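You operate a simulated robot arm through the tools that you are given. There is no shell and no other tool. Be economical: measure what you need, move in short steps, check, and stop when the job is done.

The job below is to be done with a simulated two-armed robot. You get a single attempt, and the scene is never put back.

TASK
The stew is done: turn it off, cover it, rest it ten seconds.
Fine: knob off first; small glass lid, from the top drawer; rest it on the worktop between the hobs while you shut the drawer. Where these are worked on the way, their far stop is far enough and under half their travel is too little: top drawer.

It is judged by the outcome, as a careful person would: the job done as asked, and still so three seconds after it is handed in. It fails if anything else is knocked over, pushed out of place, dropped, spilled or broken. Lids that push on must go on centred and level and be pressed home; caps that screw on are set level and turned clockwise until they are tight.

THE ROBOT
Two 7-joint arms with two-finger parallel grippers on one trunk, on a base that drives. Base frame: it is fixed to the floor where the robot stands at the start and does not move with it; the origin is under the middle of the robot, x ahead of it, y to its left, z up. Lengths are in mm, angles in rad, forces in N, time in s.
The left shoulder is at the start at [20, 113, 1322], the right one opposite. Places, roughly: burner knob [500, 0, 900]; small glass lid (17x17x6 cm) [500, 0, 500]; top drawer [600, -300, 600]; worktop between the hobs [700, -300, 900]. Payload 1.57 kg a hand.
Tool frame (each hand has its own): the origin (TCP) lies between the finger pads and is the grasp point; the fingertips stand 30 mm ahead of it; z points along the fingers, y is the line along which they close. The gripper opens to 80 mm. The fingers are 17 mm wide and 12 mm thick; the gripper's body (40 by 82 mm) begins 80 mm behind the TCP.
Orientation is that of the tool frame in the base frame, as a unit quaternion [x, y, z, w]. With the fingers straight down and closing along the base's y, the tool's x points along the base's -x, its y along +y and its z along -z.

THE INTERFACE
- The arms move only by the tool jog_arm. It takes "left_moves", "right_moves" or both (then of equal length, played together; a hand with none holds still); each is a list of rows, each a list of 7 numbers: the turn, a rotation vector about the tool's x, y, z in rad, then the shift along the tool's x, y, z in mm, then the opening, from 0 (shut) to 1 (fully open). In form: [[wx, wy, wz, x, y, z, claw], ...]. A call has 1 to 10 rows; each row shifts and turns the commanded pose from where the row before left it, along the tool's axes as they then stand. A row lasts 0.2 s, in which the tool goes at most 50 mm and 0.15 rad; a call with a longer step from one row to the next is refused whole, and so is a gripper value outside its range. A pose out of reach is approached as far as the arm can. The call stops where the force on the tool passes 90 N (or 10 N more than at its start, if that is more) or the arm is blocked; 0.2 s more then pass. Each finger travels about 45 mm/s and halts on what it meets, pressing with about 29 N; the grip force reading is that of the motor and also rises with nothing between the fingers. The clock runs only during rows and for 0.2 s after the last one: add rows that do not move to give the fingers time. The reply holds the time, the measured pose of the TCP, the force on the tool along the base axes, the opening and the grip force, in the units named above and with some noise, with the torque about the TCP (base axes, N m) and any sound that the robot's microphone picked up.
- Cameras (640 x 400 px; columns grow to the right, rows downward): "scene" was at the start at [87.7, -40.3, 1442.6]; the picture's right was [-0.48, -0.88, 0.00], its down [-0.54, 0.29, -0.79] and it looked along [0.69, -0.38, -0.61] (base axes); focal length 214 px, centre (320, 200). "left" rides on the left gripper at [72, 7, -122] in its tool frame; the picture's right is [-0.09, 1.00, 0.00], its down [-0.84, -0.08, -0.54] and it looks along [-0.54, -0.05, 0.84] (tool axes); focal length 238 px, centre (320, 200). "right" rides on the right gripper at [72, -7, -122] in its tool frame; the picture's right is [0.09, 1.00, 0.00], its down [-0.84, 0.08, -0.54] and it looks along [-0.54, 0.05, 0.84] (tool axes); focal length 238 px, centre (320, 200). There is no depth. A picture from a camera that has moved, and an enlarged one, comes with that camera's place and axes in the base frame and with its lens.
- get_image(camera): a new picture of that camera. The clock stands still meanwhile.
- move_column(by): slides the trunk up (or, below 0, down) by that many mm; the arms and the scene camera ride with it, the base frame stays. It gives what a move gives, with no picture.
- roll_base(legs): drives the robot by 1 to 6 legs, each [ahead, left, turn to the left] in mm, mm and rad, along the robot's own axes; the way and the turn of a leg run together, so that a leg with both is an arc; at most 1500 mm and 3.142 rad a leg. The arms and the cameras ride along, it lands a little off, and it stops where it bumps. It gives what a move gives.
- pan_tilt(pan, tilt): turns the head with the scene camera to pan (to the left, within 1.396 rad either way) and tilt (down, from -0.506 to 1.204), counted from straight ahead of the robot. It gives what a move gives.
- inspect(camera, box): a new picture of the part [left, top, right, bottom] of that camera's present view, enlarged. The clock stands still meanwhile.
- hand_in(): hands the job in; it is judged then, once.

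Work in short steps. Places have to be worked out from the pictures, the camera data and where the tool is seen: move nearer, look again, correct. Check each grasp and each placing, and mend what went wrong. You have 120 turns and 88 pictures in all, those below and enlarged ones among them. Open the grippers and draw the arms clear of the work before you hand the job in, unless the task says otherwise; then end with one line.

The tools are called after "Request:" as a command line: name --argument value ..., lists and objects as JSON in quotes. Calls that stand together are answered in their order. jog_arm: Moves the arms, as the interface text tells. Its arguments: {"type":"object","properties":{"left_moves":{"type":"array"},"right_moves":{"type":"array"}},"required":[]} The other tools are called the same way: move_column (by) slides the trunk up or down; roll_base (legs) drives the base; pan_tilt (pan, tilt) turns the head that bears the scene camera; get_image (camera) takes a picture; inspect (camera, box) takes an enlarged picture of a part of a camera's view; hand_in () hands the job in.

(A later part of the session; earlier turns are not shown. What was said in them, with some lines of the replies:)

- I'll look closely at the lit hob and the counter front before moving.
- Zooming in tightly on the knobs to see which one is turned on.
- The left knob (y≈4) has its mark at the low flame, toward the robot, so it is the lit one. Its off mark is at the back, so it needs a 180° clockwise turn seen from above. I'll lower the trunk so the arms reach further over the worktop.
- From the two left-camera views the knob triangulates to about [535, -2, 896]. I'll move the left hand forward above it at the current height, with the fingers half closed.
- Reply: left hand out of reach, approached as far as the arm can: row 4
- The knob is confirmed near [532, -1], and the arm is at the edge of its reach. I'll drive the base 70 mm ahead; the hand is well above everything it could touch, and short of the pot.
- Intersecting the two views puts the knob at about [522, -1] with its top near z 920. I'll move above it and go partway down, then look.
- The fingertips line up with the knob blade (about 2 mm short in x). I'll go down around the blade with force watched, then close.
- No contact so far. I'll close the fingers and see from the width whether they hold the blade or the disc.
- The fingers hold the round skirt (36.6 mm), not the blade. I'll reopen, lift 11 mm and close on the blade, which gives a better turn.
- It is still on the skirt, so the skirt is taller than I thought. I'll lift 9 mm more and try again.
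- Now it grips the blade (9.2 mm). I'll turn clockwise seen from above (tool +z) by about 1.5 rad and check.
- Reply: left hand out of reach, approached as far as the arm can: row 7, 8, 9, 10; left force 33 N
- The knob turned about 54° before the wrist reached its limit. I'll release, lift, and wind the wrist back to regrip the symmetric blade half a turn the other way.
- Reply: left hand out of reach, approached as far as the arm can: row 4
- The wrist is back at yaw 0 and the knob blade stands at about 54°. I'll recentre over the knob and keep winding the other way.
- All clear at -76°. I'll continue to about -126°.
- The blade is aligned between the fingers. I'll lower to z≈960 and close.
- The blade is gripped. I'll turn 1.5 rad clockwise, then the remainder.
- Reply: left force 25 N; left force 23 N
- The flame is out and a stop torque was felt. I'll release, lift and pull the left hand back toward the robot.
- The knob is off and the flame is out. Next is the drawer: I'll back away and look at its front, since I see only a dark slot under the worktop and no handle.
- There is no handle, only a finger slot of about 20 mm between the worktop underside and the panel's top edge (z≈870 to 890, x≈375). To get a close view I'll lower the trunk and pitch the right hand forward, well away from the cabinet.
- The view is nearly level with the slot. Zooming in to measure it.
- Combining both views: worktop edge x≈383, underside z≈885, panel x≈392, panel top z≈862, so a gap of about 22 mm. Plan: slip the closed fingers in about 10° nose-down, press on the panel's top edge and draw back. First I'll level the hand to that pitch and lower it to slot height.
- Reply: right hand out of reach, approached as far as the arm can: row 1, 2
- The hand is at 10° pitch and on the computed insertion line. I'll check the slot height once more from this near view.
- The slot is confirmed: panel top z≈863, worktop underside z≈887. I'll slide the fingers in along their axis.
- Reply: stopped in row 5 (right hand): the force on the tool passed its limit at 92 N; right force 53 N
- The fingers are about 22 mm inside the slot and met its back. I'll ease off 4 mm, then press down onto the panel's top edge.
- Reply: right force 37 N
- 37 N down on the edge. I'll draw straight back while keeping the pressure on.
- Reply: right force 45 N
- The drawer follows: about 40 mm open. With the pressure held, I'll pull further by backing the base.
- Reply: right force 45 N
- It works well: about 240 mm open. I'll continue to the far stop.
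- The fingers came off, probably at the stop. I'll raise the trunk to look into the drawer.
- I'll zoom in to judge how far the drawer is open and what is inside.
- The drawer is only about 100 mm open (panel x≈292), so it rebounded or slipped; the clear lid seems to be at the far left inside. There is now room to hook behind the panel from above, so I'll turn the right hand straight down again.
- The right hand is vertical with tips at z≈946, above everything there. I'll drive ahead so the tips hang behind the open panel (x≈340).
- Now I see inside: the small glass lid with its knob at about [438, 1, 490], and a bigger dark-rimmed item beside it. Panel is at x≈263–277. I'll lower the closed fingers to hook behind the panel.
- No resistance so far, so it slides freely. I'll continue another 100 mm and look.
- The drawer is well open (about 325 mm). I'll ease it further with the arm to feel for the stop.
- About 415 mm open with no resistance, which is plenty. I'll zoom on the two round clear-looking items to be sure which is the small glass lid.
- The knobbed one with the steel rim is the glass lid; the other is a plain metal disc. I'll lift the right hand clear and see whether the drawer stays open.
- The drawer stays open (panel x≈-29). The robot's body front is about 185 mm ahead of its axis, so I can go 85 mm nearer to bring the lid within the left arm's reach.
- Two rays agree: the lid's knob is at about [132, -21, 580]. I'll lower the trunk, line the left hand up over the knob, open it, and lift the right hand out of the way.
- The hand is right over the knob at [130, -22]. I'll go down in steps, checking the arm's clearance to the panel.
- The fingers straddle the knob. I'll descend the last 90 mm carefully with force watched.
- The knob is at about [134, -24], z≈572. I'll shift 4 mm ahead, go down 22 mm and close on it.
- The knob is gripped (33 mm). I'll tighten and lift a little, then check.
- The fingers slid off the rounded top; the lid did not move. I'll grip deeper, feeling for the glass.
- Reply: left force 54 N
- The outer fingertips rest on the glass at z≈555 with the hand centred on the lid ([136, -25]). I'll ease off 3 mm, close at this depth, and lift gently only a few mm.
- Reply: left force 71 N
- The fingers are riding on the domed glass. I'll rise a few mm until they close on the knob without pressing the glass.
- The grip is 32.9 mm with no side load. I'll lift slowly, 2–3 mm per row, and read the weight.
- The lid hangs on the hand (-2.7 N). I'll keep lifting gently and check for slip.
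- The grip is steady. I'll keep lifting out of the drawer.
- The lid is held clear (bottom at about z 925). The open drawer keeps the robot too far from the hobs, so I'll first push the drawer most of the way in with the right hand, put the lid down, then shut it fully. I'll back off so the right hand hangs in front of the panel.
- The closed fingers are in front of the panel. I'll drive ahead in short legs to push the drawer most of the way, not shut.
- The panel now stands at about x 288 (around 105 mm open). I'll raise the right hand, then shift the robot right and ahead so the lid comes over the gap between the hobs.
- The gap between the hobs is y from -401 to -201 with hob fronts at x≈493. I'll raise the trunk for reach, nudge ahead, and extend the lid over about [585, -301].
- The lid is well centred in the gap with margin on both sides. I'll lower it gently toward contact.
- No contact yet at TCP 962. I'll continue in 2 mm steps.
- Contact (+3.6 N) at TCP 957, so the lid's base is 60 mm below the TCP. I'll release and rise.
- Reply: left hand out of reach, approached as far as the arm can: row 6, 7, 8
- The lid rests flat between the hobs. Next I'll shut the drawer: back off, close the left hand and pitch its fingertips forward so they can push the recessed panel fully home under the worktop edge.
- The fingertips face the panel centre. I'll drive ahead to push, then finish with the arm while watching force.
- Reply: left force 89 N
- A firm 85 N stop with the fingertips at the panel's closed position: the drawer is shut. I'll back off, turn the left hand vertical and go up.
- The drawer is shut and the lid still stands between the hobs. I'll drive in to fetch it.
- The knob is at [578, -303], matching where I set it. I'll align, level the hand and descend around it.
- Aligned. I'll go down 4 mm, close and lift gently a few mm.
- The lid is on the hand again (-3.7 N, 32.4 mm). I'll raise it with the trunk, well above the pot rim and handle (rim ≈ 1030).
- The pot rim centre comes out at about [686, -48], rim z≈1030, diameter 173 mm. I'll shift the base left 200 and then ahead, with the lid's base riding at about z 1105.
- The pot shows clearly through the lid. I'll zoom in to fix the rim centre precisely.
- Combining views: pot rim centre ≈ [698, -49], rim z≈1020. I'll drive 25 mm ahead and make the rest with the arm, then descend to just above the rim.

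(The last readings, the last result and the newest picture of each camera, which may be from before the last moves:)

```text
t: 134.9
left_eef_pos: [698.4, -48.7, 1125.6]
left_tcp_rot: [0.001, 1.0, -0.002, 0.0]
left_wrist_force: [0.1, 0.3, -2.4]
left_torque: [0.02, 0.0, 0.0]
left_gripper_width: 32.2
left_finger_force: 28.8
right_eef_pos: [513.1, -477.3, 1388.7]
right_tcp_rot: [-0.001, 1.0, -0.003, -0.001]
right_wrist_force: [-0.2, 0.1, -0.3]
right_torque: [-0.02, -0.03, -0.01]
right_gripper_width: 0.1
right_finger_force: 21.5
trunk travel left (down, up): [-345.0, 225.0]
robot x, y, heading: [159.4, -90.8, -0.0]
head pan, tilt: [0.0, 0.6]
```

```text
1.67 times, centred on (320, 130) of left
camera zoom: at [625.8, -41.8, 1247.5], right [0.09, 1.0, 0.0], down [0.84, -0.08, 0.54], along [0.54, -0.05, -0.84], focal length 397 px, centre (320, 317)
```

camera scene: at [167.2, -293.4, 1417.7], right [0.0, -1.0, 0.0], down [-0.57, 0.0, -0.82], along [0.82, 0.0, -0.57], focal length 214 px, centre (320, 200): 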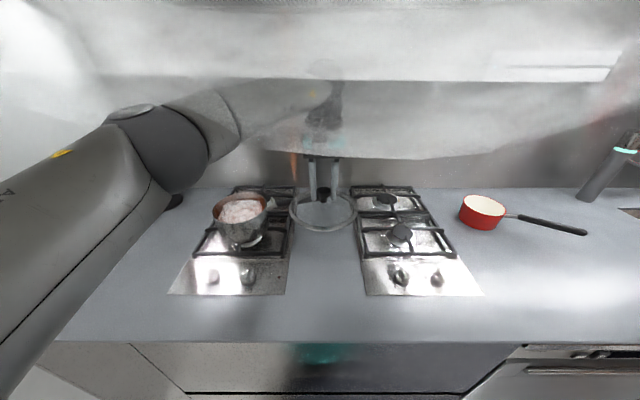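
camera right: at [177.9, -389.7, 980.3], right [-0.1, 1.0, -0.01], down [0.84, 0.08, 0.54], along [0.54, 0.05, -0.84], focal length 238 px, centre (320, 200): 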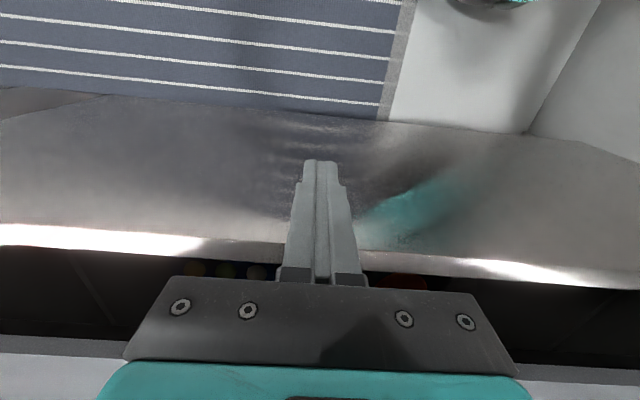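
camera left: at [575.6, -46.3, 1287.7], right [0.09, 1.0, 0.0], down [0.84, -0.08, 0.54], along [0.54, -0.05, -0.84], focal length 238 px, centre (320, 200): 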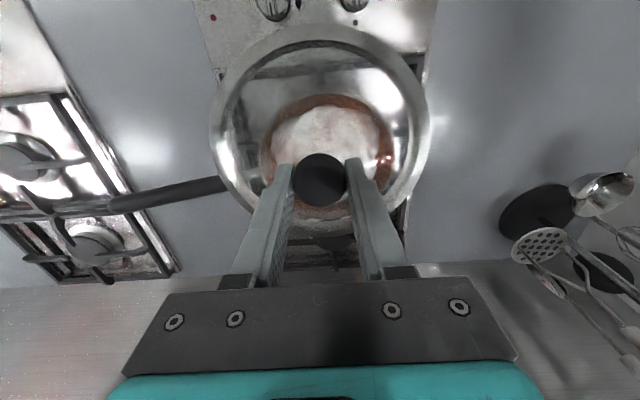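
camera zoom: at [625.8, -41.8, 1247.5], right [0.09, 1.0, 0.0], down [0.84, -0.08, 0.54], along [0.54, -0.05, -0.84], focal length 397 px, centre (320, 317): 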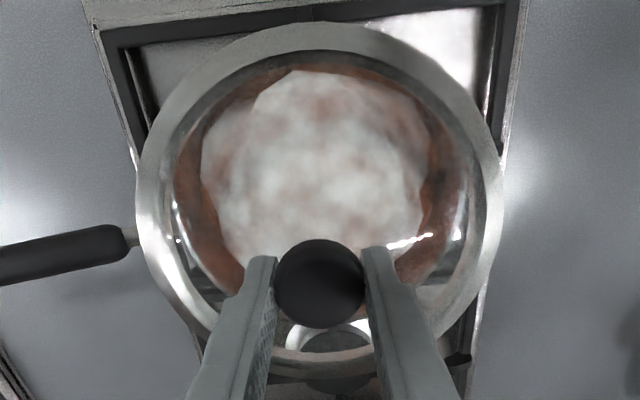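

Left-right alignment looks right, and fore-aft the pot centre computes to about 696. I'll shift 2 mm back, lower to about 12 mm above the rim, and check from the head camera.

Request:
jog_arm --left_moves '[[0, 0, 0, 2, 0, 6, 0], [0, 0, 0, 0, 0, 10, 0], [0, 0, 0, 0, 0, 10, 0], [0, 0, 0, 0, 0, 4, 0], [0, 0, 0, 0, 0, 0, 0]]'

Request:
pan_tilt --pan 0.0 --tilt 0.65

Request:
inspect --camera "scene" --box '[230, 120, 360, 220]'

Request:
inspect --camera "left" --box '[200, 10, 440, 250]'

```text
t: 136.1
left_eef_pos: [696.7, -49.4, 1096.3]
left_tcp_rot: [0.001, 1.0, -0.003, 0.0]
left_wrist_force: [-0.6, 0.6, -2.1]
left_torque: [0.02, 0.04, -0.02]
left_gripper_width: 32.6
left_finger_force: 29.1
right_eef_pos: [512.4, -476.9, 1388.3]
right_tcp_rot: [-0.001, 1.0, -0.004, 0.0]
right_wrist_force: [0.2, -0.4, -0.3]
right_torque: [0.0, 0.02, 0.01]
right_gripper_width: 0.0
right_finger_force: 21.2
trunk travel left (down, up): [-345.0, 225.0]
robot x, y, heading: [162.8, -92.6, 0.0]
head pan, tilt: [0.0, 0.6]
```

```text
t: 136.8
left_eef_pos: [697.3, -49.9, 1096.2]
left_tcp_rot: [0.0, 1.0, -0.002, 0.0]
left_wrist_force: [-0.3, -0.4, -2.8]
left_torque: [0.0, 0.0, 0.01]
left_gripper_width: 32.4
left_finger_force: 28.8
right_eef_pos: [514.0, -477.6, 1388.5]
right_tcp_rot: [-0.002, 1.0, -0.003, 0.0]
right_wrist_force: [-0.3, -0.2, -0.5]
right_torque: [-0.02, 0.0, 0.0]
right_gripper_width: 0.1
right_finger_force: 21.2
trunk travel left (down, up): [-345.0, 225.0]
robot x, y, heading: [158.0, -93.8, -0.003]
head pan, tilt: [0.0, 0.649]
```

```text
4.00 times, centred on (295, 170) of scene
camera zoom: at [260.2, -93.6, 1413.5], right [0.0, -1.0, 0.0], down [-0.6, 0.0, -0.8], along [0.8, 0.0, -0.6], focal length 858 px, centre (420, 320)
```

zoom: 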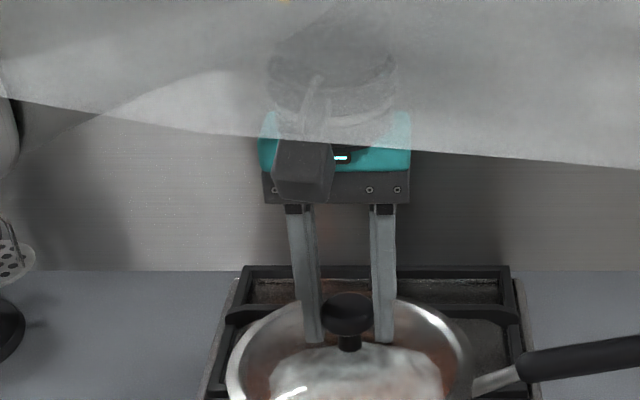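

```text
1.67 times, centred on (320, 130) of left
camera zoom: at [623.6, -42.0, 1217.7], right [0.09, 1.0, 0.0], down [0.84, -0.08, 0.54], along [0.54, -0.05, -0.84], focal length 397 px, centre (320, 317)
```

zoom: 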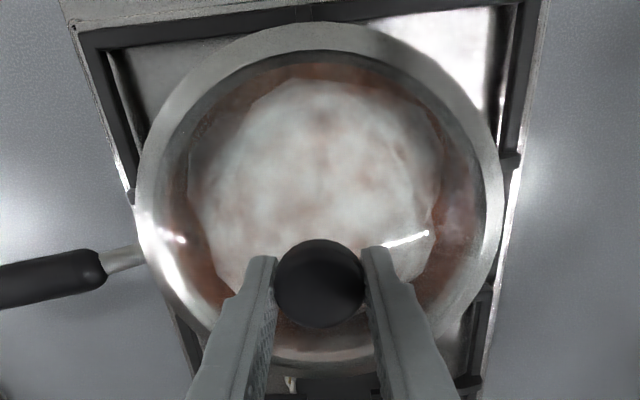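

It looks well centred from the hand; I'll check the gap and centring from the head.

Request:
inspect --camera "scene" --box '[255, 180, 375, 255]'

```text
5.33 times, centred on (315, 218) of scene
camera zoom: at [260.2, -93.6, 1413.5], right [0.0, -1.0, 0.0], down [-0.6, 0.0, -0.8], along [0.8, 0.0, -0.6], focal length 1144 px, centre (347, 107)
```

zoom: 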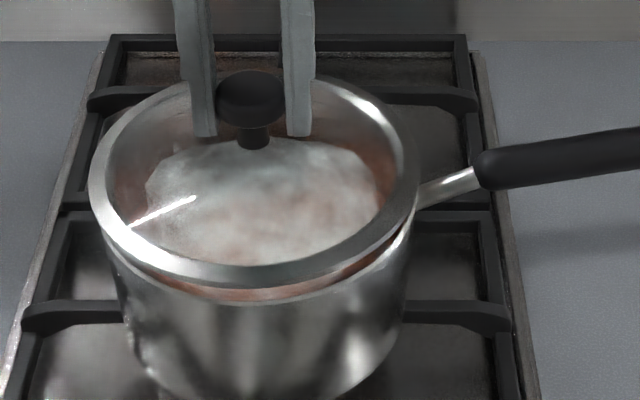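

Lid and pot are nearly coaxial (pot perhaps 1.5 mm further right). I'll correct that and lower until it seats.

Request:
jog_arm --left_moves '[[0, 0, 0, 0, -1.5, 3, 0], [0, 0, 0, 0, 0, 4, 0], [0, 0, 0, 0, 0, 2, 0], [0, 0, 0, 0, 0, 0, 0]]'

Request:
jog_arm --left_moves '[[0, 0, 0, 0, 0, 2, 0], [0, 0, 0, 0, 0, 2, 0], [0, 0, 0, 0, 0, 0, 0]]'

```text
t: 137.8
left_eef_pos: [695.9, -50.6, 1087.0]
left_tcp_rot: [0.0, 1.0, -0.003, -0.001]
left_wrist_force: [0.3, 1.0, -3.0]
left_torque: [0.0, 0.0, -0.04]
left_gripper_width: 32.4
left_finger_force: 29.0
right_eef_pos: [513.8, -477.1, 1388.6]
right_tcp_rot: [-0.002, 1.0, -0.004, 0.0]
right_wrist_force: [0.3, 0.4, 0.3]
right_torque: [-0.01, -0.01, 0.02]
right_gripper_width: 0.1
right_finger_force: 21.2
trunk travel left (down, up): [-345.0, 225.0]
robot x, y, heading: [159.2, -96.5, -0.001]
head pan, tilt: [0.0, 0.649]
```

```text
t: 138.6
left_eef_pos: [695.9, -50.4, 1085.8]
left_tcp_rot: [0.0, 1.0, -0.004, 0.001]
left_wrist_force: [1.0, 0.1, 13.2]
left_torque: [0.13, 0.79, 0.1]
left_gripper_width: 32.2
left_finger_force: 28.7
right_eef_pos: [511.7, -478.0, 1389.1]
right_tcp_rot: [-0.002, 1.0, -0.003, 0.001]
right_wrist_force: [0.5, -0.2, 0.6]
right_torque: [0.0, 0.03, -0.02]
right_gripper_width: 0.1
right_finger_force: 21.1
trunk travel left (down, up): [-345.0, 225.0]
robot x, y, heading: [163.2, -95.9, -0.004]
head pan, tilt: [0.0, 0.649]
```

Contact with a bias toward the near side (torque y 0.79). I'll look before pressing on.

Request:
inspect --camera "scene" --box '[255, 180, 375, 255]'

```text
5.33 times, centred on (315, 218) of scene
camera zoom: at [259.1, -93.6, 1413.7], right [0.0, -1.0, 0.0], down [-0.6, 0.0, -0.8], along [0.8, 0.0, -0.6], focal length 1144 px, centre (347, 107)
```

zoom: 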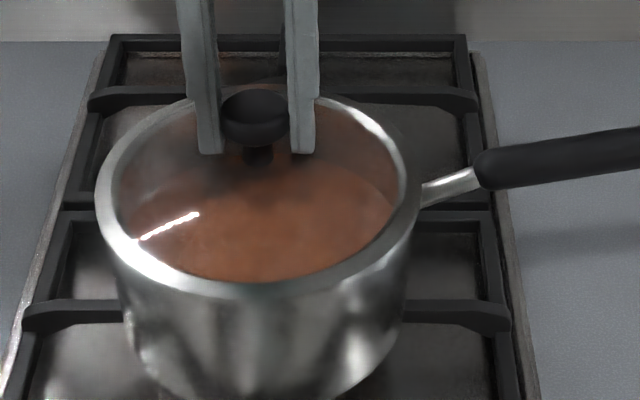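

The lid covers the pot. I'll open the fingers just enough to let it settle freely, then check level and centring.

Request:
jog_arm --left_moves '[[0, 0, 0, 0, 0, -2, 0.1], [0, 0, 0, 0, 0, 0, 0.4], [0, 0, 0, 0, 0, 0, 0.6], [0, 0, 0, 0, 0, 0, 0.65], [0, 0, 0, 0, 0, 0, 0.65]]'

Request:
inspect --camera "left" --box '[200, 10, 440, 250]'

```text
t: 139.8
left_eef_pos: [697.3, -51.3, 1084.9]
left_tcp_rot: [0.001, 1.0, -0.003, 0.0]
left_wrist_force: [-0.6, 0.1, -0.5]
left_torque: [-0.02, 0.02, 0.0]
left_gripper_width: 51.9
left_finger_force: 0.0
right_eef_pos: [513.4, -478.1, 1389.1]
right_tcp_rot: [-0.002, 1.0, -0.003, 0.0]
right_wrist_force: [0.2, 0.3, -0.4]
right_torque: [0.03, -0.01, 0.03]
right_gripper_width: 0.0
right_finger_force: 21.3
trunk travel left (down, up): [-345.0, 225.0]
robot x, y, heading: [163.3, -94.3, -0.001]
head pan, tilt: [0.0, 0.649]
```

```text
1.67 times, centred on (320, 130) of left
camera zoom: at [623.6, -43.6, 1206.8], right [0.09, 1.0, 0.0], down [0.84, -0.08, 0.54], along [0.54, -0.05, -0.84], focal length 397 px, centre (320, 317)
```

zoom: 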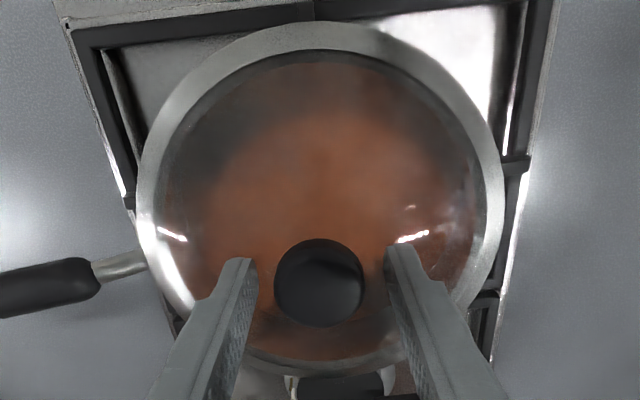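

The lid sits level (same outline as when held level) and released. I'll rise straight up, clear of the knob.

Request:
jog_arm --left_moves '[[0, 0, 0, 0, 0, -5, 0.65], [0, 0, 0, 0, 0, -10, 0.65], [0, 0, 0, 0, 0, -20, 0.65], [0, 0, 0, 0, 0, -20, 0.65], [0, 0, 0, 20, 0, -10, 0.65], [0, 0, 0, 40, 0, 0, 0.65], [0, 0, 0, 40, 0, 0, 0.65], [0, 0, 0, 40, 0, 0, 0.65], [0, 0, 0, 0, 0, 0, 0.65]]'

Request:
inspect --camera "left" --box '[200, 150, 440, 300]'

Request:
inspect --camera "scene" --box '[240, 165, 400, 265]'

```text
t: 141.8
left_eef_pos: [557.0, -49.4, 1148.5]
left_tcp_rot: [0.0, 1.0, -0.003, 0.001]
left_wrist_force: [-0.2, 0.0, 0.2]
left_torque: [0.01, -0.01, 0.0]
left_gripper_width: 52.2
left_finger_force: 0.1
right_eef_pos: [513.5, -477.6, 1388.7]
right_tcp_rot: [-0.002, 1.0, -0.004, 0.0]
right_wrist_force: [0.5, -0.6, 0.2]
right_torque: [-0.04, 0.01, -0.01]
right_gripper_width: 0.1
right_finger_force: 21.7
trunk travel left (down, up): [-345.0, 225.0]
robot x, y, heading: [164.7, -95.2, -0.006]
head pan, tilt: [0.0, 0.649]
```

```text
2.67 times, centred on (320, 225) of left
camera zoom: at [483.9, -42.6, 1272.0], right [0.09, 1.0, -0.01], down [0.84, -0.07, 0.54], along [0.54, -0.05, -0.84], focal length 636 px, centre (320, 133)
```

zoom: 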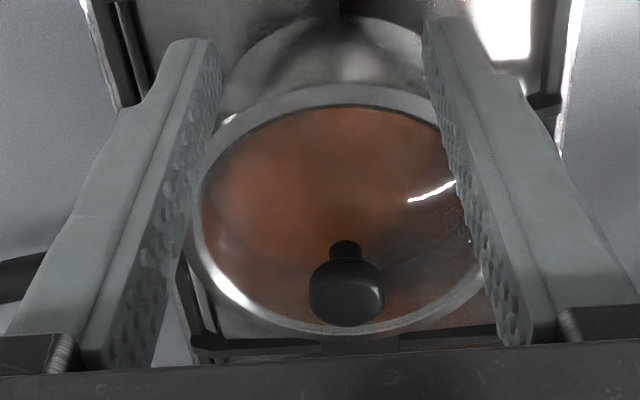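

```text
4.00 times, centred on (320, 215) of scene
camera zoom: at [260.3, -93.8, 1413.5], right [0.0, -1.0, 0.0], down [-0.6, 0.0, -0.8], along [0.8, 0.0, -0.6], focal length 858 px, centre (320, 140)
```

zoom: 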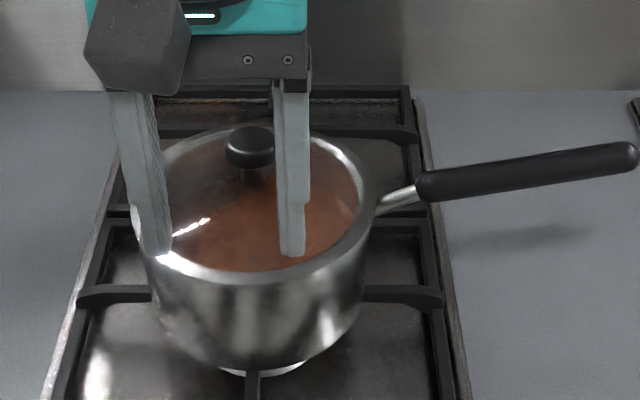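

The lid is seated and level on the pot. I'll back the robot away from the work and then let the stew rest.

Request:
roll_base --legs '[[-250, 0, 0]]'

Request:
jog_arm --left_moves '[[0, 0, 0, 0, 0, 0, 1], [0, 0, 0, 0, 0, 0, 1], [0, 0, 0, 0, 0, 0, 1], [0, 0, 0, 0, 0, 0, 1], [0, 0, 0, 0, 0, 0, 1], [0, 0, 0, 0, 0, 0, 1], [0, 0, 0, 0, 0, 0, 1], [0, 0, 0, 0, 0, 0, 1], [0, 0, 0, 0, 0, 0, 1], [0, 0, 0, 0, 0, 0, 1]]' --right_moves '[[0, 0, 0, 0, 0, 0, 1], [0, 0, 0, 0, 0, 0, 1], [0, 0, 0, 0, 0, 0, 1], [0, 0, 0, 0, 0, 0, 1], [0, 0, 0, 0, 0, 0, 1], [0, 0, 0, 0, 0, 0, 1], [0, 0, 0, 0, 0, 0, 1], [0, 0, 0, 0, 0, 0, 1], [0, 0, 0, 0, 0, 0, 1], [0, 0, 0, 0, 0, 0, 1]]'

Request:
jog_arm --left_moves '[[0, 0, 0, 0, 0, 0, 1], [0, 0, 0, 0, 0, 0, 1], [0, 0, 0, 0, 0, 0, 1], [0, 0, 0, 0, 0, 0, 1], [0, 0, 0, 0, 0, 0, 1], [0, 0, 0, 0, 0, 0, 1], [0, 0, 0, 0, 0, 0, 1], [0, 0, 0, 0, 0, 0, 1], [0, 0, 0, 0, 0, 0, 1], [0, 0, 0, 0, 0, 0, 1]]'

Request:
jog_arm --left_moves '[[0, 0, 0, 0, 0, 0, 1], [0, 0, 0, 0, 0, 0, 1], [0, 0, 0, 0, 0, 0, 1], [0, 0, 0, 0, 0, 0, 1], [0, 0, 0, 0, 0, 0, 1], [0, 0, 0, 0, 0, 0, 1], [0, 0, 0, 0, 0, 0, 1], [0, 0, 0, 0, 0, 0, 1], [0, 0, 0, 0, 0, 0, 1], [0, 0, 0, 0, 0, 0, 1]]'

Request:
jog_arm --left_moves '[[0, 0, 0, 0, 0, 0, 1], [0, 0, 0, 0, 0, 0, 1], [0, 0, 0, 0, 0, 0, 1], [0, 0, 0, 0, 0, 0, 1], [0, 0, 0, 0, 0, 0, 1], [0, 0, 0, 0, 0, 0, 1], [0, 0, 0, 0, 0, 0, 1], [0, 0, 0, 0, 0, 0, 1], [0, 0, 0, 0, 0, 0, 1], [0, 0, 0, 0, 0, 0, 1]]'

Request:
jog_arm --left_moves '[[0, 0, 0, 0, 0, 0, 1], [0, 0, 0, 0, 0, 0, 1], [0, 0, 0, 0, 0, 0, 1], [0, 0, 0, 0, 0, 0, 1], [0, 0, 0, 0, 0, 0, 1], [0, 0, 0, 0, 0, 0, 1], [0, 0, 0, 0, 0, 0, 1], [0, 0, 0, 0, 0, 0, 1], [0, 0, 0, 0, 0, 0, 1], [0, 0, 0, 0, 0, 0, 1]]'

Request:
get_image --camera "scene"

```text
t: 143.6
left_eef_pos: [303.9, -49.8, 1151.9]
left_tcp_rot: [0.002, 1.0, -0.002, 0.0]
left_wrist_force: [-0.8, -0.3, -0.1]
left_torque: [0.03, 0.03, -0.01]
left_gripper_width: 52.0
left_finger_force: 0.0
right_eef_pos: [259.0, -477.7, 1388.9]
right_tcp_rot: [-0.002, 1.0, -0.004, 0.0]
right_wrist_force: [0.0, 0.4, -0.2]
right_torque: [0.05, -0.01, 0.0]
right_gripper_width: 0.0
right_finger_force: 21.3
trunk travel left (down, up): [-345.0, 225.0]
robot x, y, heading: [-93.8, -93.0, 0.002]
head pan, tilt: [0.0, 0.649]
```

```text
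t: 145.8
left_eef_pos: [303.5, -50.0, 1150.3]
left_tcp_rot: [0.001, 1.0, -0.002, -0.001]
left_wrist_force: [1.2, 0.5, 0.0]
left_torque: [-0.01, 0.0, 0.01]
left_gripper_width: 79.8
left_finger_force: 0.1
right_eef_pos: [260.4, -477.3, 1388.3]
right_tcp_rot: [-0.002, 1.0, -0.004, 0.0]
right_wrist_force: [-0.1, 0.3, 0.0]
right_torque: [-0.02, 0.0, 0.01]
right_gripper_width: 79.9
right_finger_force: 0.2
trunk travel left (down, up): [-345.0, 225.0]
robot x, y, heading: [-93.3, -95.7, 0.003]
head pan, tilt: [0.0, 0.649]
```

```text
t: 148.0
left_eef_pos: [304.6, -49.6, 1150.6]
left_tcp_rot: [0.001, 1.0, -0.002, 0.0]
left_wrist_force: [-0.2, -0.2, -0.2]
left_torque: [0.03, 0.0, -0.01]
left_gripper_width: 79.9
left_finger_force: 0.0
right_eef_pos: [260.7, -476.9, 1388.6]
right_tcp_rot: [-0.002, 1.0, -0.004, -0.001]
right_wrist_force: [0.4, 1.1, 0.9]
right_torque: [0.04, 0.01, 0.0]
right_gripper_width: 80.2
right_finger_force: 0.0
trunk travel left (down, up): [-345.0, 225.0]
robot x, y, heading: [-87.0, -94.0, 0.001]
head pan, tilt: [0.0, 0.649]
```

```text
t: 150.2
left_eef_pos: [304.3, -49.4, 1149.5]
left_tcp_rot: [0.001, 1.0, -0.004, 0.0]
left_wrist_force: [0.0, 0.6, -0.3]
left_torque: [0.0, -0.01, 0.02]
left_gripper_width: 80.1
left_finger_force: 0.1
right_eef_pos: [261.1, -477.7, 1389.2]
right_tcp_rot: [-0.001, 1.0, -0.003, 0.0]
right_wrist_force: [1.7, 0.6, 0.2]
right_torque: [0.01, 0.01, -0.01]
right_gripper_width: 80.3
right_finger_force: 0.1
trunk travel left (down, up): [-345.0, 225.0]
robot x, y, heading: [-93.8, -92.9, -0.003]
head pan, tilt: [0.0, 0.649]
```

```text
t: 152.4
left_eef_pos: [302.9, -50.1, 1149.8]
left_tcp_rot: [0.001, 1.0, -0.003, -0.001]
left_wrist_force: [0.7, 0.2, -0.1]
left_torque: [-0.03, -0.05, 0.0]
left_gripper_width: 80.1
left_finger_force: 0.1
right_eef_pos: [260.8, -477.8, 1388.6]
right_tcp_rot: [-0.002, 1.0, -0.003, 0.0]
right_wrist_force: [0.4, -0.6, 0.1]
right_torque: [0.0, 0.01, 0.0]
right_gripper_width: 80.1
right_finger_force: 0.0
trunk travel left (down, up): [-345.0, 225.0]
robot x, y, heading: [-91.6, -94.6, -0.003]
head pan, tilt: [0.0, 0.649]
```

```text
t: 154.6
left_eef_pos: [304.1, -50.1, 1150.0]
left_tcp_rot: [0.001, 1.0, -0.002, -0.001]
left_wrist_force: [-0.1, 0.2, 0.1]
left_torque: [0.0, 0.01, 0.02]
left_gripper_width: 80.1
left_finger_force: 0.0
right_eef_pos: [261.6, -477.4, 1388.0]
right_tcp_rot: [-0.001, 1.0, -0.004, 0.001]
right_wrist_force: [0.7, -0.4, 0.2]
right_torque: [-0.01, -0.01, 0.04]
right_gripper_width: 80.1
right_finger_force: 0.0
trunk travel left (down, up): [-345.0, 225.0]
robot x, y, heading: [-89.6, -95.9, -0.001]
head pan, tilt: [0.0, 0.649]
```

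```text
1 pictures are left
camera scene: at [7.6, -93.6, 1413.5], right [0.0, -1.0, 0.0], down [-0.6, 0.0, -0.8], along [0.8, 0.0, -0.6], focal length 214 px, centre (320, 200)
```

scene: 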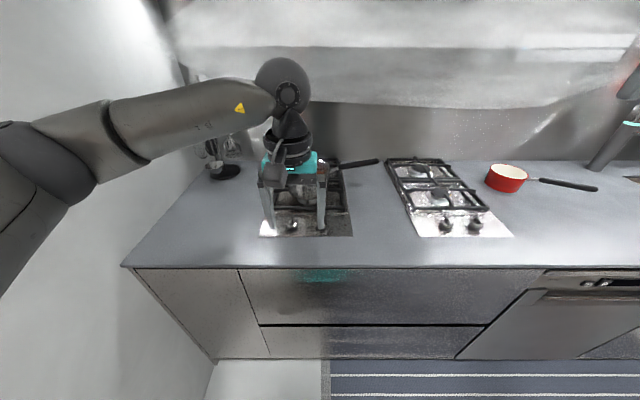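

The stew has rested about 15 s under the lid. The drawer is shut, the flame was out when last seen, both grippers are open and the arms are clear, so I'm handing in.

Request:
hand_in

```text
The job is handed in.
```

The stew's burner is off, the small glass lid from the top drawer is on the pot and level, and it rested about 15 seconds before I handed in. The lid waited between the hobs while the drawer was shut, though I had to push the drawer about three-quarters closed first so the robot could reach that spot.
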